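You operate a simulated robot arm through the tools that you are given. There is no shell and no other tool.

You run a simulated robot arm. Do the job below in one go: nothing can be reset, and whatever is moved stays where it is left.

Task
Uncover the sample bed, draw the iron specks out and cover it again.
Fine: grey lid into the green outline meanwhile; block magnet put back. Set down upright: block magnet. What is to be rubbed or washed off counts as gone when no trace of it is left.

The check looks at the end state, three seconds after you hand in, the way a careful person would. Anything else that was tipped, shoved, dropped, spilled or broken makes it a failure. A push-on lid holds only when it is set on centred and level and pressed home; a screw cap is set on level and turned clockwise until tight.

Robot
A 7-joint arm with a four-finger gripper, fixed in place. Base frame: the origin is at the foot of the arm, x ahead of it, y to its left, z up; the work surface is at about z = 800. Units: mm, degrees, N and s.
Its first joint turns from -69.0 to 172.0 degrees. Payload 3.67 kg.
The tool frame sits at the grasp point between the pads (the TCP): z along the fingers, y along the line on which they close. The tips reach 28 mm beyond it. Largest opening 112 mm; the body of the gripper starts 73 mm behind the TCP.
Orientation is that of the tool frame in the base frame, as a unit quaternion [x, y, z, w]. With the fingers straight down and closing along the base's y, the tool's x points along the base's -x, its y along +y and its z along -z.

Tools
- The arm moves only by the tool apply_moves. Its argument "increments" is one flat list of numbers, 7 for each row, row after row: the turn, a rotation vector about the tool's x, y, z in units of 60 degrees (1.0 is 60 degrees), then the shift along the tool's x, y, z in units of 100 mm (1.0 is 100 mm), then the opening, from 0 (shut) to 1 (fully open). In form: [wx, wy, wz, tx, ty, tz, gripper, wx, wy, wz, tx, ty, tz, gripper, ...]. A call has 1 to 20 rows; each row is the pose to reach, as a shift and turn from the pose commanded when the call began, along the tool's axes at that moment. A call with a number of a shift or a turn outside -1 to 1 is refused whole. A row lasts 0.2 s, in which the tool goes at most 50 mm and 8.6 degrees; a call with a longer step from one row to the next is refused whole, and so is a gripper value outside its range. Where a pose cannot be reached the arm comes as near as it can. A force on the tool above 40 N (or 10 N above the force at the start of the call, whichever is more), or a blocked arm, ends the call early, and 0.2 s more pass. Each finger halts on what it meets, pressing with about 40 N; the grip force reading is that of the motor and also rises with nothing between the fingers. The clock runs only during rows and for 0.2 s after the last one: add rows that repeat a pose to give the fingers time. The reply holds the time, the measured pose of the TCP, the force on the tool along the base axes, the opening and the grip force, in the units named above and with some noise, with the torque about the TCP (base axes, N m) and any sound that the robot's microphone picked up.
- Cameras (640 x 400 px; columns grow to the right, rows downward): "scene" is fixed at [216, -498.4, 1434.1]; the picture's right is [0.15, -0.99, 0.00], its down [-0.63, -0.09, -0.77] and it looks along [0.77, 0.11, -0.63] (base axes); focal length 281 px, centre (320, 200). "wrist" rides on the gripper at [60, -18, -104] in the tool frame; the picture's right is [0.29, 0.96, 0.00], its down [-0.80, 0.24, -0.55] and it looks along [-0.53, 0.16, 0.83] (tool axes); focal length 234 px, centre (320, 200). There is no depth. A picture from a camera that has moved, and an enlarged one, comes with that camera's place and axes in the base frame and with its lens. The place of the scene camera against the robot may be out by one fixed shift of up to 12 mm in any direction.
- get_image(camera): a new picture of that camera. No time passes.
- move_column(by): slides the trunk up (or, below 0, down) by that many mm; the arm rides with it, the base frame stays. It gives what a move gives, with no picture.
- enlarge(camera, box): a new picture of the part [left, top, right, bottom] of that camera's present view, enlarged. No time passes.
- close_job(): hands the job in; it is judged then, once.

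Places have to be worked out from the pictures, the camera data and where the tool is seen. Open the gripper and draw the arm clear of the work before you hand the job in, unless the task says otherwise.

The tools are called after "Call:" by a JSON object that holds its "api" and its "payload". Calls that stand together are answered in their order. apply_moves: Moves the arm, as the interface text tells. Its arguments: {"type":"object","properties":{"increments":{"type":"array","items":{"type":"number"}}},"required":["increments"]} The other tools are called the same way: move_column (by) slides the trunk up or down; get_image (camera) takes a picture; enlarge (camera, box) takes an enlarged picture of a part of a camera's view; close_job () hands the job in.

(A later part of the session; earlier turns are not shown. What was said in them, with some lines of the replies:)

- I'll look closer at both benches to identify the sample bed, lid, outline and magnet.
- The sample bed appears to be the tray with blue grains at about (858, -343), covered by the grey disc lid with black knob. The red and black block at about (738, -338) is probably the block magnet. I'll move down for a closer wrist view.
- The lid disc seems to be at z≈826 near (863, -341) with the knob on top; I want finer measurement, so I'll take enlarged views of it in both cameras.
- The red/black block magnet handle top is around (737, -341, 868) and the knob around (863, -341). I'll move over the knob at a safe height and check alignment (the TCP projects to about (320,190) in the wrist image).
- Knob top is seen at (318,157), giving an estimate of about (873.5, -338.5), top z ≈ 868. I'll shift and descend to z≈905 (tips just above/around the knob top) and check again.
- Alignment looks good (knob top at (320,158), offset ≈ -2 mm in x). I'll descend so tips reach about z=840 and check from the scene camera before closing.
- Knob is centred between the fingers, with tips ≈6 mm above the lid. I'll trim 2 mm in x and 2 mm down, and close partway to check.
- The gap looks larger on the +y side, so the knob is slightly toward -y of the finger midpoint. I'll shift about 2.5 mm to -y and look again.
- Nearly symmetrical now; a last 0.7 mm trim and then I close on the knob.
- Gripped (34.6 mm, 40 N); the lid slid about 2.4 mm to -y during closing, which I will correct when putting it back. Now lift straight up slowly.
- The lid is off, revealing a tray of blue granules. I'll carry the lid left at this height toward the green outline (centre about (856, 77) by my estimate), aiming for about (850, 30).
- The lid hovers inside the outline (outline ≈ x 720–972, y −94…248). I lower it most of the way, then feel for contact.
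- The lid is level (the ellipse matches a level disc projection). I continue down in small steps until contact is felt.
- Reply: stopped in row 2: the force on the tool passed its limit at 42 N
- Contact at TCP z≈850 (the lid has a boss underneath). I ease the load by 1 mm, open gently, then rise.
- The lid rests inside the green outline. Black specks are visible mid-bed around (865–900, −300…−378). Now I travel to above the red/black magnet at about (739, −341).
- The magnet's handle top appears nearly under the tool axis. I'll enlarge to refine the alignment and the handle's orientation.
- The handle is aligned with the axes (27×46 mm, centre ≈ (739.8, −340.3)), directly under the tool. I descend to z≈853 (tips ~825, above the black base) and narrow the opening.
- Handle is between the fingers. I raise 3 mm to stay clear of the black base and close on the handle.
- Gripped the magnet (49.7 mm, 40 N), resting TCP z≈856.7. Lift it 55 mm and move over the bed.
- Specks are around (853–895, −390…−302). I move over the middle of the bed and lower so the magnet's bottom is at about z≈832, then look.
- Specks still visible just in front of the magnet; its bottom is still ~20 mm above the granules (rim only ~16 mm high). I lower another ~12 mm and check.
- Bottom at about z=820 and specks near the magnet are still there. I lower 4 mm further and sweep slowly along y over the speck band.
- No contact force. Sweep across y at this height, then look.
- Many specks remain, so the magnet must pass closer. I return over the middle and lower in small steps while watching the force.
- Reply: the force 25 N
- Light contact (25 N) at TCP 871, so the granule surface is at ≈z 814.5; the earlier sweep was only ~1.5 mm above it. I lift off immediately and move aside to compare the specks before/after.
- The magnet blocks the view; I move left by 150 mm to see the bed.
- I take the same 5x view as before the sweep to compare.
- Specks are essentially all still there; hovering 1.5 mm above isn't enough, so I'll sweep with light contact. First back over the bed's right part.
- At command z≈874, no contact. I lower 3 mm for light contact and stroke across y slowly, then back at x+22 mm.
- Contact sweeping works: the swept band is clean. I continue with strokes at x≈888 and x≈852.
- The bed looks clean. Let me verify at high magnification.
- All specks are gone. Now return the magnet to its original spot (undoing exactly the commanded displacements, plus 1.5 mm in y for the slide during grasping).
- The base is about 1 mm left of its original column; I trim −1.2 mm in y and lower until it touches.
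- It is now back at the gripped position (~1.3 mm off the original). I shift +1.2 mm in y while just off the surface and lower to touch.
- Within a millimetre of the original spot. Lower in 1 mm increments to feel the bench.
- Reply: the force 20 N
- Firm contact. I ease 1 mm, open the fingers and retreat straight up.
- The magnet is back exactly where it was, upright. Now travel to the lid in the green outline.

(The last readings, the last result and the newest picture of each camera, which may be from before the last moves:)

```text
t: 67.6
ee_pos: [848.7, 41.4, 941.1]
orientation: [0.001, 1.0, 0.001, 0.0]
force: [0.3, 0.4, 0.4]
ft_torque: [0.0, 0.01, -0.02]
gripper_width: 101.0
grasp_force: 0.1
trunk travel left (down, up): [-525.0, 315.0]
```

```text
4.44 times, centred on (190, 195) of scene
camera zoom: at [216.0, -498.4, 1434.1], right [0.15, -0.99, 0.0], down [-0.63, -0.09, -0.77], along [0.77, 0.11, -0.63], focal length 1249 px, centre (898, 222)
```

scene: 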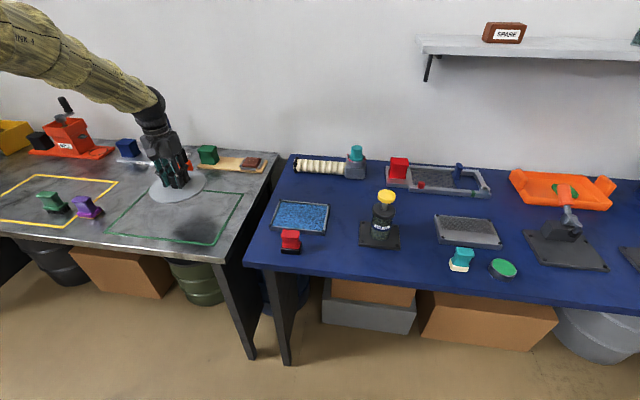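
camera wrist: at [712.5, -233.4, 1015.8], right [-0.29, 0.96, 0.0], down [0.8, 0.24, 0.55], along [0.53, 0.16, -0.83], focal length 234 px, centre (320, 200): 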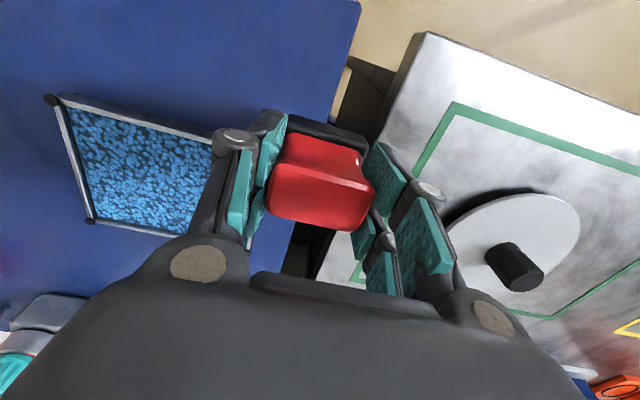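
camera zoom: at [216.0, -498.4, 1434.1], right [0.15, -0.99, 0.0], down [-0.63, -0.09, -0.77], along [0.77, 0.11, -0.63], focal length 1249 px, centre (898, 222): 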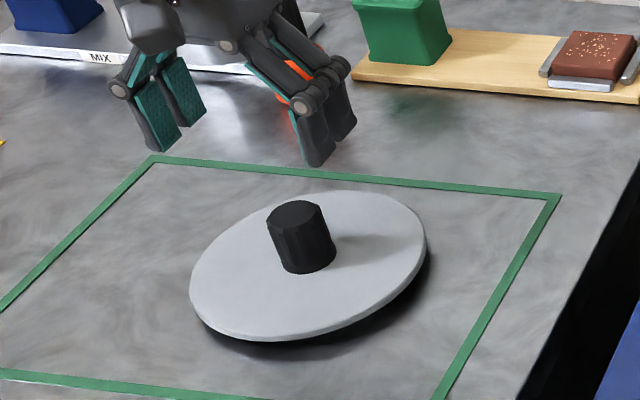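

Knob is about +2 mm x and −2.7 mm y from the tool axis, matching the release pose. I trim and descend to z≈849.5, open, then narrow.

Call:
{"api": "apply_moves", "payload": {"increments": [0, 0, 0, -0.02, -0.027, 0.2, 0.9, 0, 0, 0, -0.02, -0.027, 0.45, 0.9, 0, 0, 0, -0.02, -0.027, 0.7, 0.9, 0, 0, 0, -0.02, -0.027, 0.88, 0.9, 0, 0, 0, -0.02, -0.027, 0.92, 0.7, 0, 0, 0, -0.02, -0.027, 0.92, 0.45, 0, 0, 0, -0.02, -0.027, 0.92, 0.42, 0, 0, 0, -0.02, -0.027, 0.92, 0.42]}}

Call:
{"api": "enlarge", "payload": {"camera": "scene", "box": [140, 160, 230, 230]}}

Call:
{"api": "enlarge", "payload": {"camera": "wrist", "box": [220, 90, 420, 270]}}

```text
t: 69.4
ee_pos: [851.5, 37.5, 850.7]
orientation: [0.0, 1.0, 0.001, 0.0]
force: [0.6, -0.6, 0.0]
ft_torque: [0.02, -0.03, -0.03]
gripper_width: 47.1
grasp_force: 0.0
trunk travel left (down, up): [-525.0, 315.0]
```

```text
5.71 times, centred on (185, 195) of scene
camera zoom: at [216.0, -498.4, 1434.1], right [0.15, -0.99, 0.0], down [-0.63, -0.09, -0.77], along [0.77, 0.11, -0.63], focal length 1605 px, centre (1091, 229)
```

zoom: 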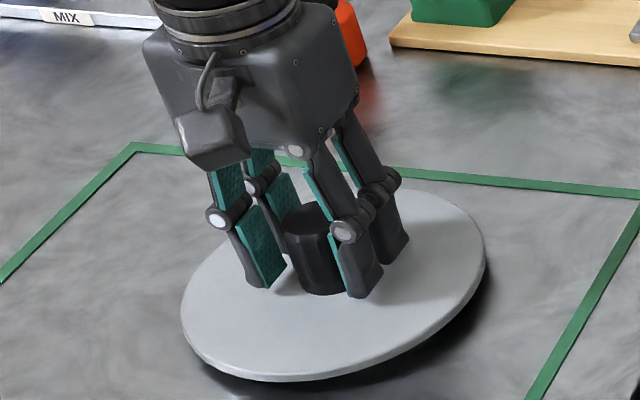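

```text
2.22 times, centred on (320, 180) of wrist
camera zoom: at [791.7, 20.3, 953.4], right [-0.29, 0.96, 0.0], down [0.8, 0.24, 0.55], along [0.53, 0.16, -0.83], focal length 520 px, centre (320, 244)
```

zoom: 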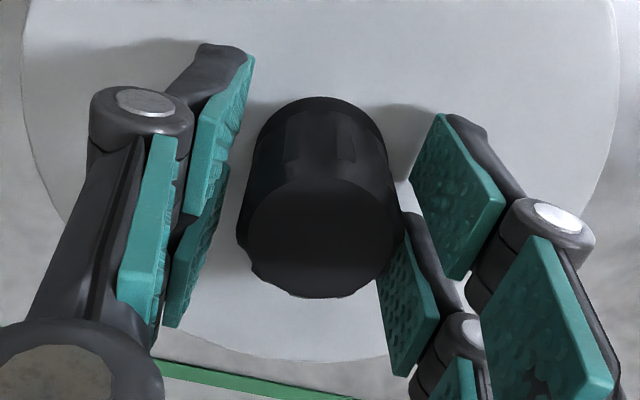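

Knob centred. Close on it.

Call:
{"api": "apply_moves", "payload": {"increments": [0, 0, 0, 0, 0, 0, 0.38, 0, 0, 0, 0, 0, 0, 0.34, 0, 0, 0, 0, 0, 0, 0.3, 0, 0, 0, 0, 0, 0, 0.2, 0, 0, 0, 0, 0, 0, 0.2]}}

Call:
{"api": "enlarge", "payload": {"camera": "wrist", "box": [220, 90, 420, 270]}}

```text
t: 70.6
ee_pos: [851.1, 37.1, 849.6]
orientation: [0.0, 1.0, 0.002, 0.0]
force: [0.1, 0.7, 0.7]
ft_torque: [0.01, 0.01, -0.05]
gripper_width: 34.9
grasp_force: 39.8
trunk travel left (down, up): [-525.0, 315.0]
```

```text
2.22 times, centred on (320, 180) of wrist
camera zoom: at [791.7, 20.3, 953.5], right [-0.29, 0.96, 0.0], down [0.8, 0.24, 0.55], along [0.53, 0.16, -0.83], focal length 520 px, centre (320, 244)
```

zoom: 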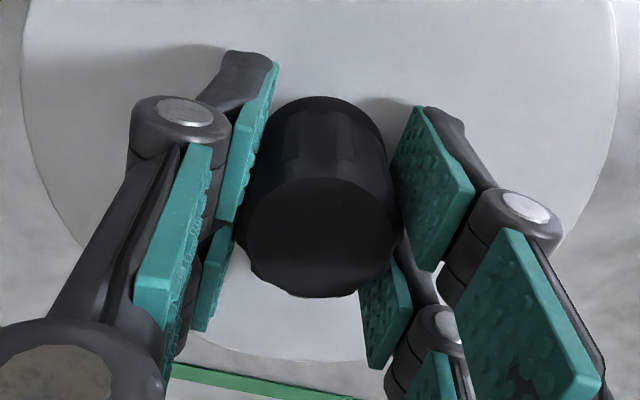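

Gripped. Lift and look at how the lid sits in the gripper compared with the first grasp.

Call:
{"api": "apply_moves", "payload": {"increments": [0, 0, 0, 0, 0, -0.03, 0.2, 0, 0, 0, 0, 0, -0.08, 0.2, 0, 0, 0, 0, 0, -0.2, 0.2, 0, 0, 0, 0, 0, -0.4, 0.2, 0, 0, 0, 0, 0, -0.6, 0.2, 0, 0, 0, 0, 0, -0.8, 0.2, 0, 0, 0, 0, 0, -0.95, 0.2, 0, 0, 0, 0, 0, -0.95, 0.2]}}

Call:
{"api": "get_image", "payload": {"camera": "wrist"}}

Call:
{"api": "get_image", "payload": {"camera": "scene"}}

```text
t: 72.4
ee_pos: [851.2, 36.6, 943.9]
orientation: [-0.001, 1.0, 0.001, 0.0]
force: [-0.8, 0.5, -1.7]
ft_torque: [0.0, -0.01, 0.03]
gripper_width: 34.5
grasp_force: 39.9
trunk travel left (down, up): [-525.0, 315.0]
```

```text
taken
camera wrist: at [791.5, 19.4, 1048.3], right [-0.29, 0.96, 0.0], down [0.8, 0.24, 0.55], along [0.53, 0.16, -0.83], focal length 234 px, centre (320, 200)
```

wrist: 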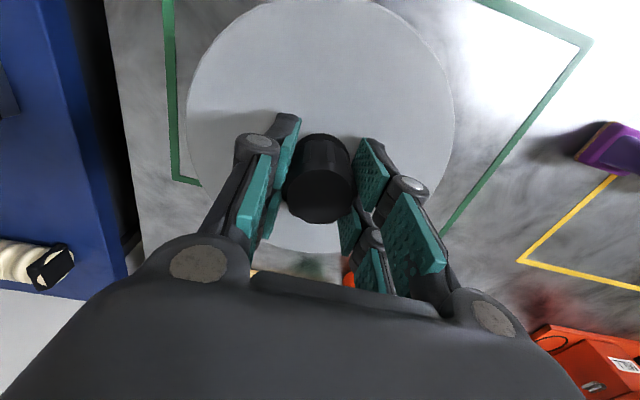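

```text
taken
```

scene: 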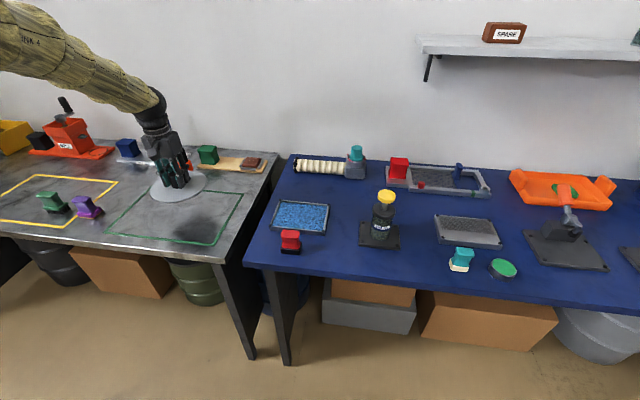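

The lid sits in the gripper as in the first grasp (within ~1 mm). Carry it back over the bed: +19 mm x, −377 mm y.

Call:
{"api": "apply_moves", "payload": {"increments": [0, 0, 0, -0.01, -0.2, 0, 0.2, 0, 0, 0, -0.02, -0.45, 0, 0.2, 0, 0, 0, -0.04, -0.7, 0, 0.2, 0, 0, 0, -0.048, -0.942, 0, 0.2, 0, 0, 0, -0.048, -0.942, 0, 0.2]}}

Call:
{"api": "apply_moves", "payload": {"increments": [0, 0, 0, -0.01, -0.2, 0, 0.2, 0, 0, 0, -0.02, -0.45, 0, 0.2, 0, 0, 0, -0.04, -0.7, 0, 0.2, 0, 0, 0, -0.048, -0.942, 0, 0.2, 0, 0, 0, -0.048, -0.942, 0, 0.2]}}

Call:
{"api": "apply_moves", "payload": {"increments": [0, 0, 0, -0.01, -0.2, 0, 0.2, 0, 0, 0, -0.02, -0.45, 0, 0.2, 0, 0, 0, -0.04, -0.7, 0, 0.2, 0, 0, 0, -0.048, -0.942, 0, 0.2, 0, 0, 0, -0.048, -0.942, 0, 0.2]}}

Call:
{"api": "apply_moves", "payload": {"increments": [0, 0, 0, -0.01, -0.2, 0, 0.2, 0, 0, 0, -0.02, -0.45, 0, 0.2, 0, 0, 0, -0.04, -0.7, 0, 0.2, 0, 0, 0, -0.048, -0.942, 0, 0.2, 0, 0, 0, -0.048, -0.942, 0, 0.2, 0, 0, 0, -0.048, -0.942, 0, 0.2]}}

Call:
{"api": "get_image", "payload": {"camera": "wrist"}}

Call:
{"api": "enlarge", "payload": {"camera": "scene", "box": [260, 160, 360, 260]}}

```text
t: 73.6
ee_pos: [854.5, -54.8, 944.8]
orientation: [0.0, 1.0, 0.0, 0.0]
force: [0.6, 0.2, -0.9]
ft_torque: [-0.04, 0.03, 0.02]
gripper_width: 34.6
grasp_force: 39.5
trunk travel left (down, up): [-525.0, 315.0]
```

```text
t: 74.8
ee_pos: [861.3, -149.7, 943.8]
orientation: [0.0, 1.0, 0.0, 0.0]
force: [0.1, -0.3, -1.5]
ft_torque: [0.0, -0.01, 0.0]
gripper_width: 34.8
grasp_force: 39.9
trunk travel left (down, up): [-525.0, 315.0]
```

```text
t: 76.0
ee_pos: [865.6, -243.2, 945.3]
orientation: [-0.001, 1.0, 0.0, 0.0]
force: [0.5, 0.1, -0.7]
ft_torque: [0.0, 0.03, 0.02]
gripper_width: 34.7
grasp_force: 39.9
trunk travel left (down, up): [-525.0, 315.0]
```

```text
t: 77.4
ee_pos: [870.5, -338.9, 943.4]
orientation: [0.0, 1.0, 0.001, 0.0]
force: [-0.5, -0.6, -0.8]
ft_torque: [-0.03, -0.01, -0.02]
gripper_width: 34.8
grasp_force: 40.3
trunk travel left (down, up): [-525.0, 315.0]
```

```text
taken
camera wrist: at [811.4, -357.1, 1047.0], right [-0.29, 0.96, 0.0], down [0.8, 0.24, 0.55], along [0.53, 0.16, -0.83], focal length 234 px, centre (320, 200)
```

wrist: 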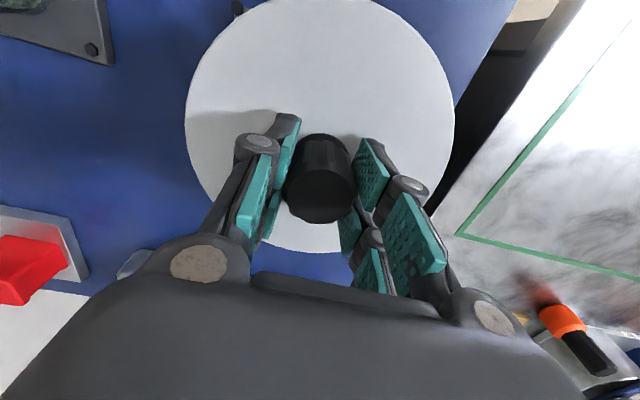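

```text
4.00 times, centred on (310, 210) of scene
camera zoom: at [216.0, -498.4, 1434.1], right [0.15, -0.99, 0.0], down [-0.63, -0.09, -0.77], along [0.77, 0.11, -0.63], focal length 1124 px, centre (360, 160)
```

zoom: 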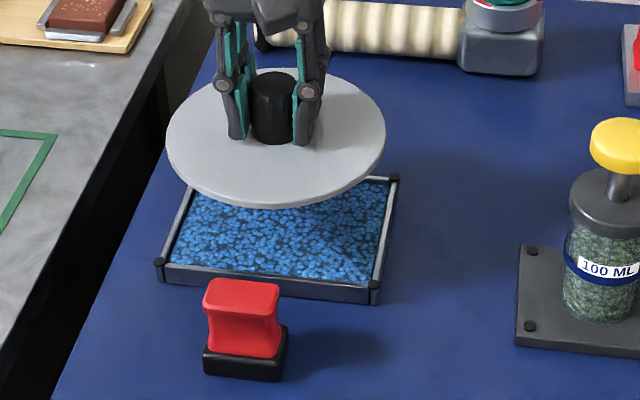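

Aligned at (≈871, −339) for lowering. I descend 70 mm and check the alignment against the original picture.

Call:
{"api": "apply_moves", "payload": {"increments": [0, 0, 0, 0.005, 0, 0.2, 0.2, 0, 0, 0, 0.005, 0, 0.4, 0.2, 0, 0, 0, 0.005, 0, 0.58, 0.2, 0, 0, 0, 0.005, 0, 0.7, 0.2, 0, 0, 0, 0.005, 0, 0.7, 0.2]}}

Call:
{"api": "enlarge", "payload": {"camera": "scene", "box": [260, 160, 360, 260]}}

Call:
{"api": "get_image", "payload": {"camera": "wrist"}}

```text
t: 78.6
ee_pos: [869.1, -338.4, 873.8]
orientation: [0.0, 1.0, 0.001, 0.0]
force: [0.1, 0.3, -0.6]
ft_torque: [0.0, -0.02, 0.05]
gripper_width: 35.0
grasp_force: 40.2
trunk travel left (down, up): [-525.0, 315.0]
```

```text
4.00 times, centred on (310, 210) of scene
camera zoom: at [216.0, -498.4, 1434.1], right [0.15, -0.99, 0.0], down [-0.63, -0.09, -0.77], along [0.77, 0.11, -0.63], focal length 1124 px, centre (360, 160)
```

zoom: 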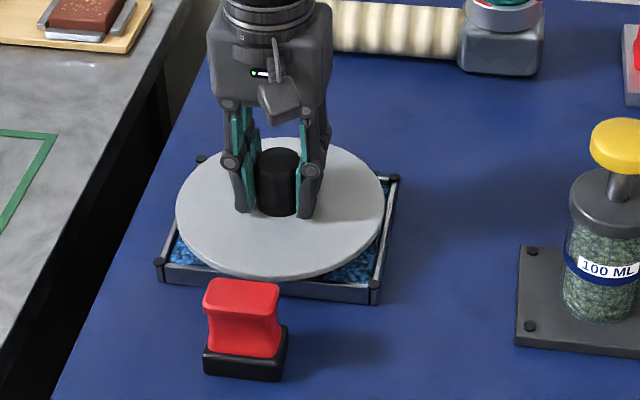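

```text
taken
camera wrist: at [809.8, -357.4, 976.8], right [-0.29, 0.96, 0.0], down [0.8, 0.24, 0.55], along [0.53, 0.16, -0.83], focal length 234 px, centre (320, 200)
```

wrist: 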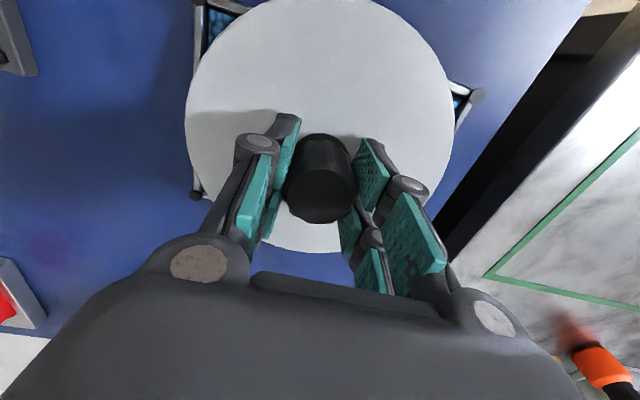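

Horizontal match with the original picture (edges 176/384 vs 177/384). Lower the remaining ~8 mm in small steps.

Call:
{"api": "apply_moves", "payload": {"increments": [0, 0, 0, -0.005, 0, 0.02, 0.2, 0, 0, 0, -0.005, 0, 0.04, 0.2, 0, 0, 0, -0.005, 0, 0.06, 0.2, 0, 0, 0, -0.005, 0, 0.07, 0.2, 0, 0, 0, -0.005, 0, 0.07, 0.2]}}

Call:
{"api": "enlarge", "payload": {"camera": "scene", "box": [260, 160, 360, 260]}}

```text
t: 79.8
ee_pos: [870.6, -339.2, 867.2]
orientation: [0.001, 1.0, 0.001, 0.001]
force: [0.0, 0.1, -1.6]
ft_torque: [-0.01, -0.04, -0.05]
gripper_width: 34.6
grasp_force: 39.8
trunk travel left (down, up): [-525.0, 315.0]
```

```text
4.00 times, centred on (310, 210) of scene
camera zoom: at [216.0, -498.4, 1434.1], right [0.15, -0.99, 0.0], down [-0.63, -0.09, -0.77], along [0.77, 0.11, -0.63], focal length 1124 px, centre (360, 160)
```

zoom: 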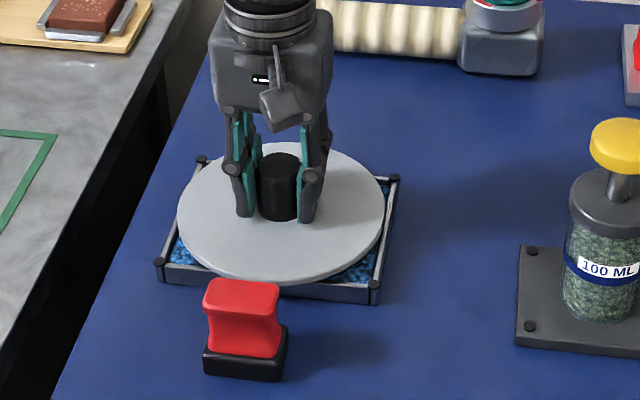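

Nearly seated; continue 1 mm at a time.

Call:
{"api": "apply_moves", "payload": {"increments": [0, 0, 0, 0, 0, 0.01, 0.2, 0, 0, 0, 0, 0, 0.01, 0.2]}}

Call:
{"api": "apply_moves", "payload": {"increments": [0, 0, 0, 0, 0, 0.01, 0.2, 0, 0, 0, 0, 0, 0.01, 0.2]}}

Call:
{"api": "apply_moves", "payload": {"increments": [0, 0, 0, 0, 0, 0.005, 0.2, 0, 0, 0, 0, 0, 0.005, 0.2]}}

Call:
{"api": "enlarge", "payload": {"camera": "scene", "box": [260, 160, 360, 260]}}

```text
t: 80.4
ee_pos: [871.0, -338.5, 866.0]
orientation: [0.0, 1.0, 0.001, 0.0]
force: [0.4, 0.0, -0.5]
ft_torque: [-0.05, 0.03, -0.02]
gripper_width: 34.6
grasp_force: 39.7
trunk travel left (down, up): [-525.0, 315.0]
```

```text
t: 81.0
ee_pos: [869.1, -338.2, 865.2]
orientation: [0.0, 1.0, 0.0, 0.0]
force: [1.8, -0.3, 4.2]
ft_torque: [-0.01, 0.04, -0.03]
gripper_width: 34.8
grasp_force: 39.8
trunk travel left (down, up): [-525.0, 315.0]
```

```text
t: 81.6
ee_pos: [870.1, -338.0, 866.1]
orientation: [0.0, 1.0, 0.001, 0.0]
force: [4.9, -0.9, 10.7]
ft_torque: [0.0, -0.17, -0.01]
gripper_width: 34.7
grasp_force: 40.2
trunk travel left (down, up): [-525.0, 315.0]
```

```text
4.00 times, centred on (310, 210) of scene
camera zoom: at [216.0, -498.4, 1434.1], right [0.15, -0.99, 0.0], down [-0.63, -0.09, -0.77], along [0.77, 0.11, -0.63], focal length 1124 px, centre (360, 160)
```

zoom: 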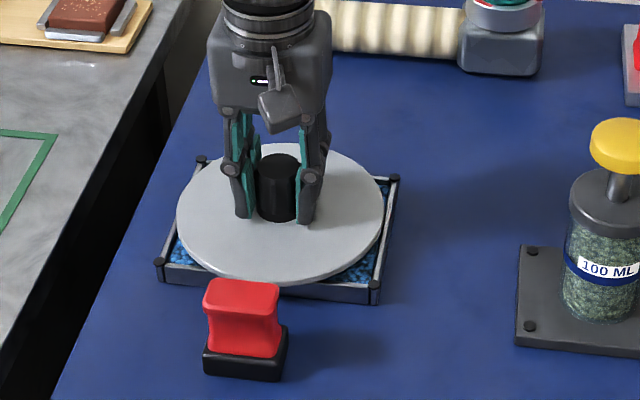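

Contact at the original height. I press lightly (another 1 mm) to be sure it's home, then ease and release.

Call:
{"api": "apply_moves", "payload": {"increments": [0, 0, 0, 0, 0, 0.01, 0.2, 0, 0, 0, 0, 0, 0.01, 0.2]}}

Call:
{"api": "apply_moves", "payload": {"increments": [0, 0, 0, 0, 0, -0.012, 0.2, 0, 0, 0, 0, 0, -0.012, 0.2, 0, 0, 0, 0, 0, -0.012, 0.33, 0, 0, 0, 0, 0, -0.012, 0.42, 0, 0, 0, 0, 0, -0.012, 0.6, 0, 0, 0, 0, 0, -0.012, 0.8, 0, 0, 0, 0, 0, -0.012, 0.9, 0, 0, 0, 0, 0, -0.012, 0.9]}}

Call:
{"api": "enlarge", "payload": {"camera": "scene", "box": [260, 160, 360, 260]}}

```text
t: 82.2
ee_pos: [869.8, -338.7, 865.3]
orientation: [-0.001, 1.0, 0.001, 0.001]
force: [7.0, 1.5, 21.6]
ft_torque: [0.18, -0.13, -0.01]
gripper_width: 34.8
grasp_force: 39.4
trunk travel left (down, up): [-525.0, 315.0]
```

```text
t: 84.0
ee_pos: [870.3, -339.2, 864.7]
orientation: [0.0, 1.0, 0.002, 0.0]
force: [-0.5, 0.3, 0.4]
ft_torque: [0.02, 0.02, 0.01]
gripper_width: 100.7
grasp_force: 0.0
trunk travel left (down, up): [-525.0, 315.0]
```

```text
4.00 times, centred on (310, 210) of scene
camera zoom: at [216.0, -498.4, 1434.1], right [0.15, -0.99, 0.0], down [-0.63, -0.09, -0.77], along [0.77, 0.11, -0.63], focal length 1124 px, centre (360, 160)
```

zoom: 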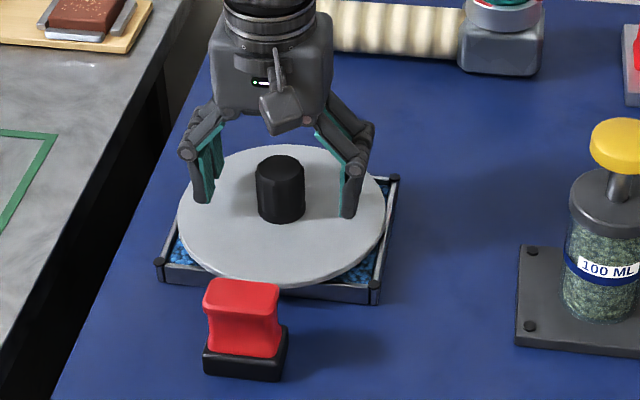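

Lid is back with edges as in the original picture. Retreat straight up and take a final look.

Call:
{"api": "apply_moves", "payload": {"increments": [0, 0, 0, 0, 0, -0.1, 0.9, 0, 0, 0, 0, 0, -0.3, 0.9, 0, 0, 0, 0, 0, -0.6, 0.9, 0, 0, 0, 0, 0, -1.0, 0.9, 0, 0, 0, 0, 0, -1.0, 0.9]}}

Call:
{"api": "apply_moves", "payload": {"increments": [0, 0, 0, 0, 0, -0.3, 0.9, 0, 0, 0, 0.2, 0, -0.6, 0.9, 0, 0, 0, 0.5, 0, -0.9, 0.9, 0, 0, 0, 0.8, 0, -1.0, 0.9, 0, 0, 0, 0.8, 0, -1.0, 0.9]}}

Call:
{"api": "get_image", "payload": {"camera": "scene"}}

Call:
{"api": "enlarge", "payload": {"camera": "scene", "box": [265, 180, 345, 260]}}

Call:
{"api": "get_image", "payload": {"camera": "wrist"}}

```text
t: 85.2
ee_pos: [870.3, -338.8, 964.2]
orientation: [0.0, 1.0, 0.0, -0.001]
force: [-0.7, -1.3, -0.2]
ft_torque: [0.0, 0.0, 0.0]
gripper_width: 100.7
grasp_force: 0.0
trunk travel left (down, up): [-525.0, 315.0]
```

```text
t: 86.4
ee_pos: [791.8, -339.6, 1063.6]
orientation: [0.0, 1.0, 0.001, 0.0]
force: [0.2, -0.1, -0.1]
ft_torque: [0.01, 0.02, 0.01]
gripper_width: 101.0
grasp_force: 0.0
trunk travel left (down, up): [-525.0, 315.0]
```

```text
taken
```

scene: 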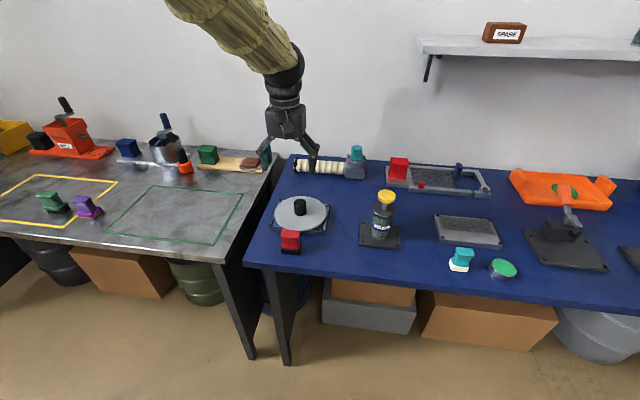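

```text
5.00 times, centred on (305, 220) of scene
camera zoom: at [216.0, -498.4, 1434.1], right [0.15, -0.99, 0.0], down [-0.63, -0.09, -0.77], along [0.77, 0.11, -0.63], focal length 1405 px, centre (395, 100)
```

zoom: 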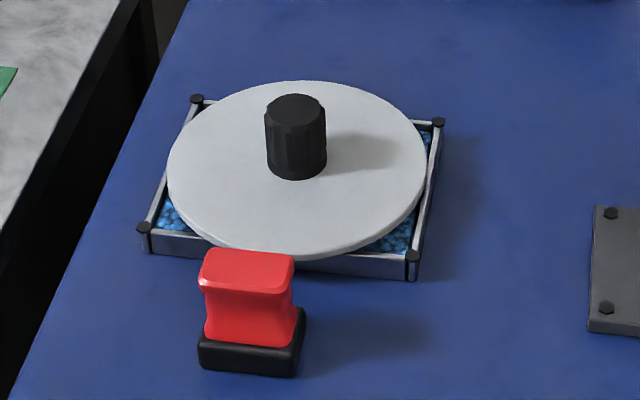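

```text
taken
camera wrist: at [732.5, -357.4, 1167.3], right [-0.29, 0.96, 0.0], down [0.8, 0.24, 0.55], along [0.53, 0.16, -0.83], focal length 234 px, centre (320, 200)
```

wrist: 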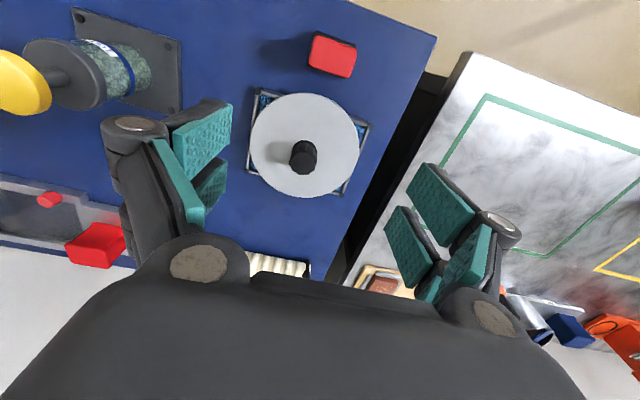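

The bed is clean and covered again as it was at the start. The block magnet stands upright in its original place, and the gripper is open and clear. I hand the job in.

Call:
{"api": "close_job", "payload": {}}

```text
The job is handed in.
```

The sample bed is cleared of iron specks and covered again, and the job is handed in. I haven't seen the result of the check.

- **Lid:** I lifted it off and kept it inside the green outline while I worked. It is back on the bed, centred and level, with its edges matching the first picture. I pressed it down with about 20 N.
- **Iron specks:** Passing the magnet about 1.5 mm above the granules did nothing, so I swept it across in light contact. The close-up pictures afterwards showed no specks left.
- **Contact with the bed:** While lowering the magnet I briefly pressed on the granules with about 25 N. I saw no disturbance or spilled granules.
- **Block magnet:** It is back upright in its original spot, matching the first picture.
- **Everything else:** Nothing else was moved, and the gripper is open and clear of the work.
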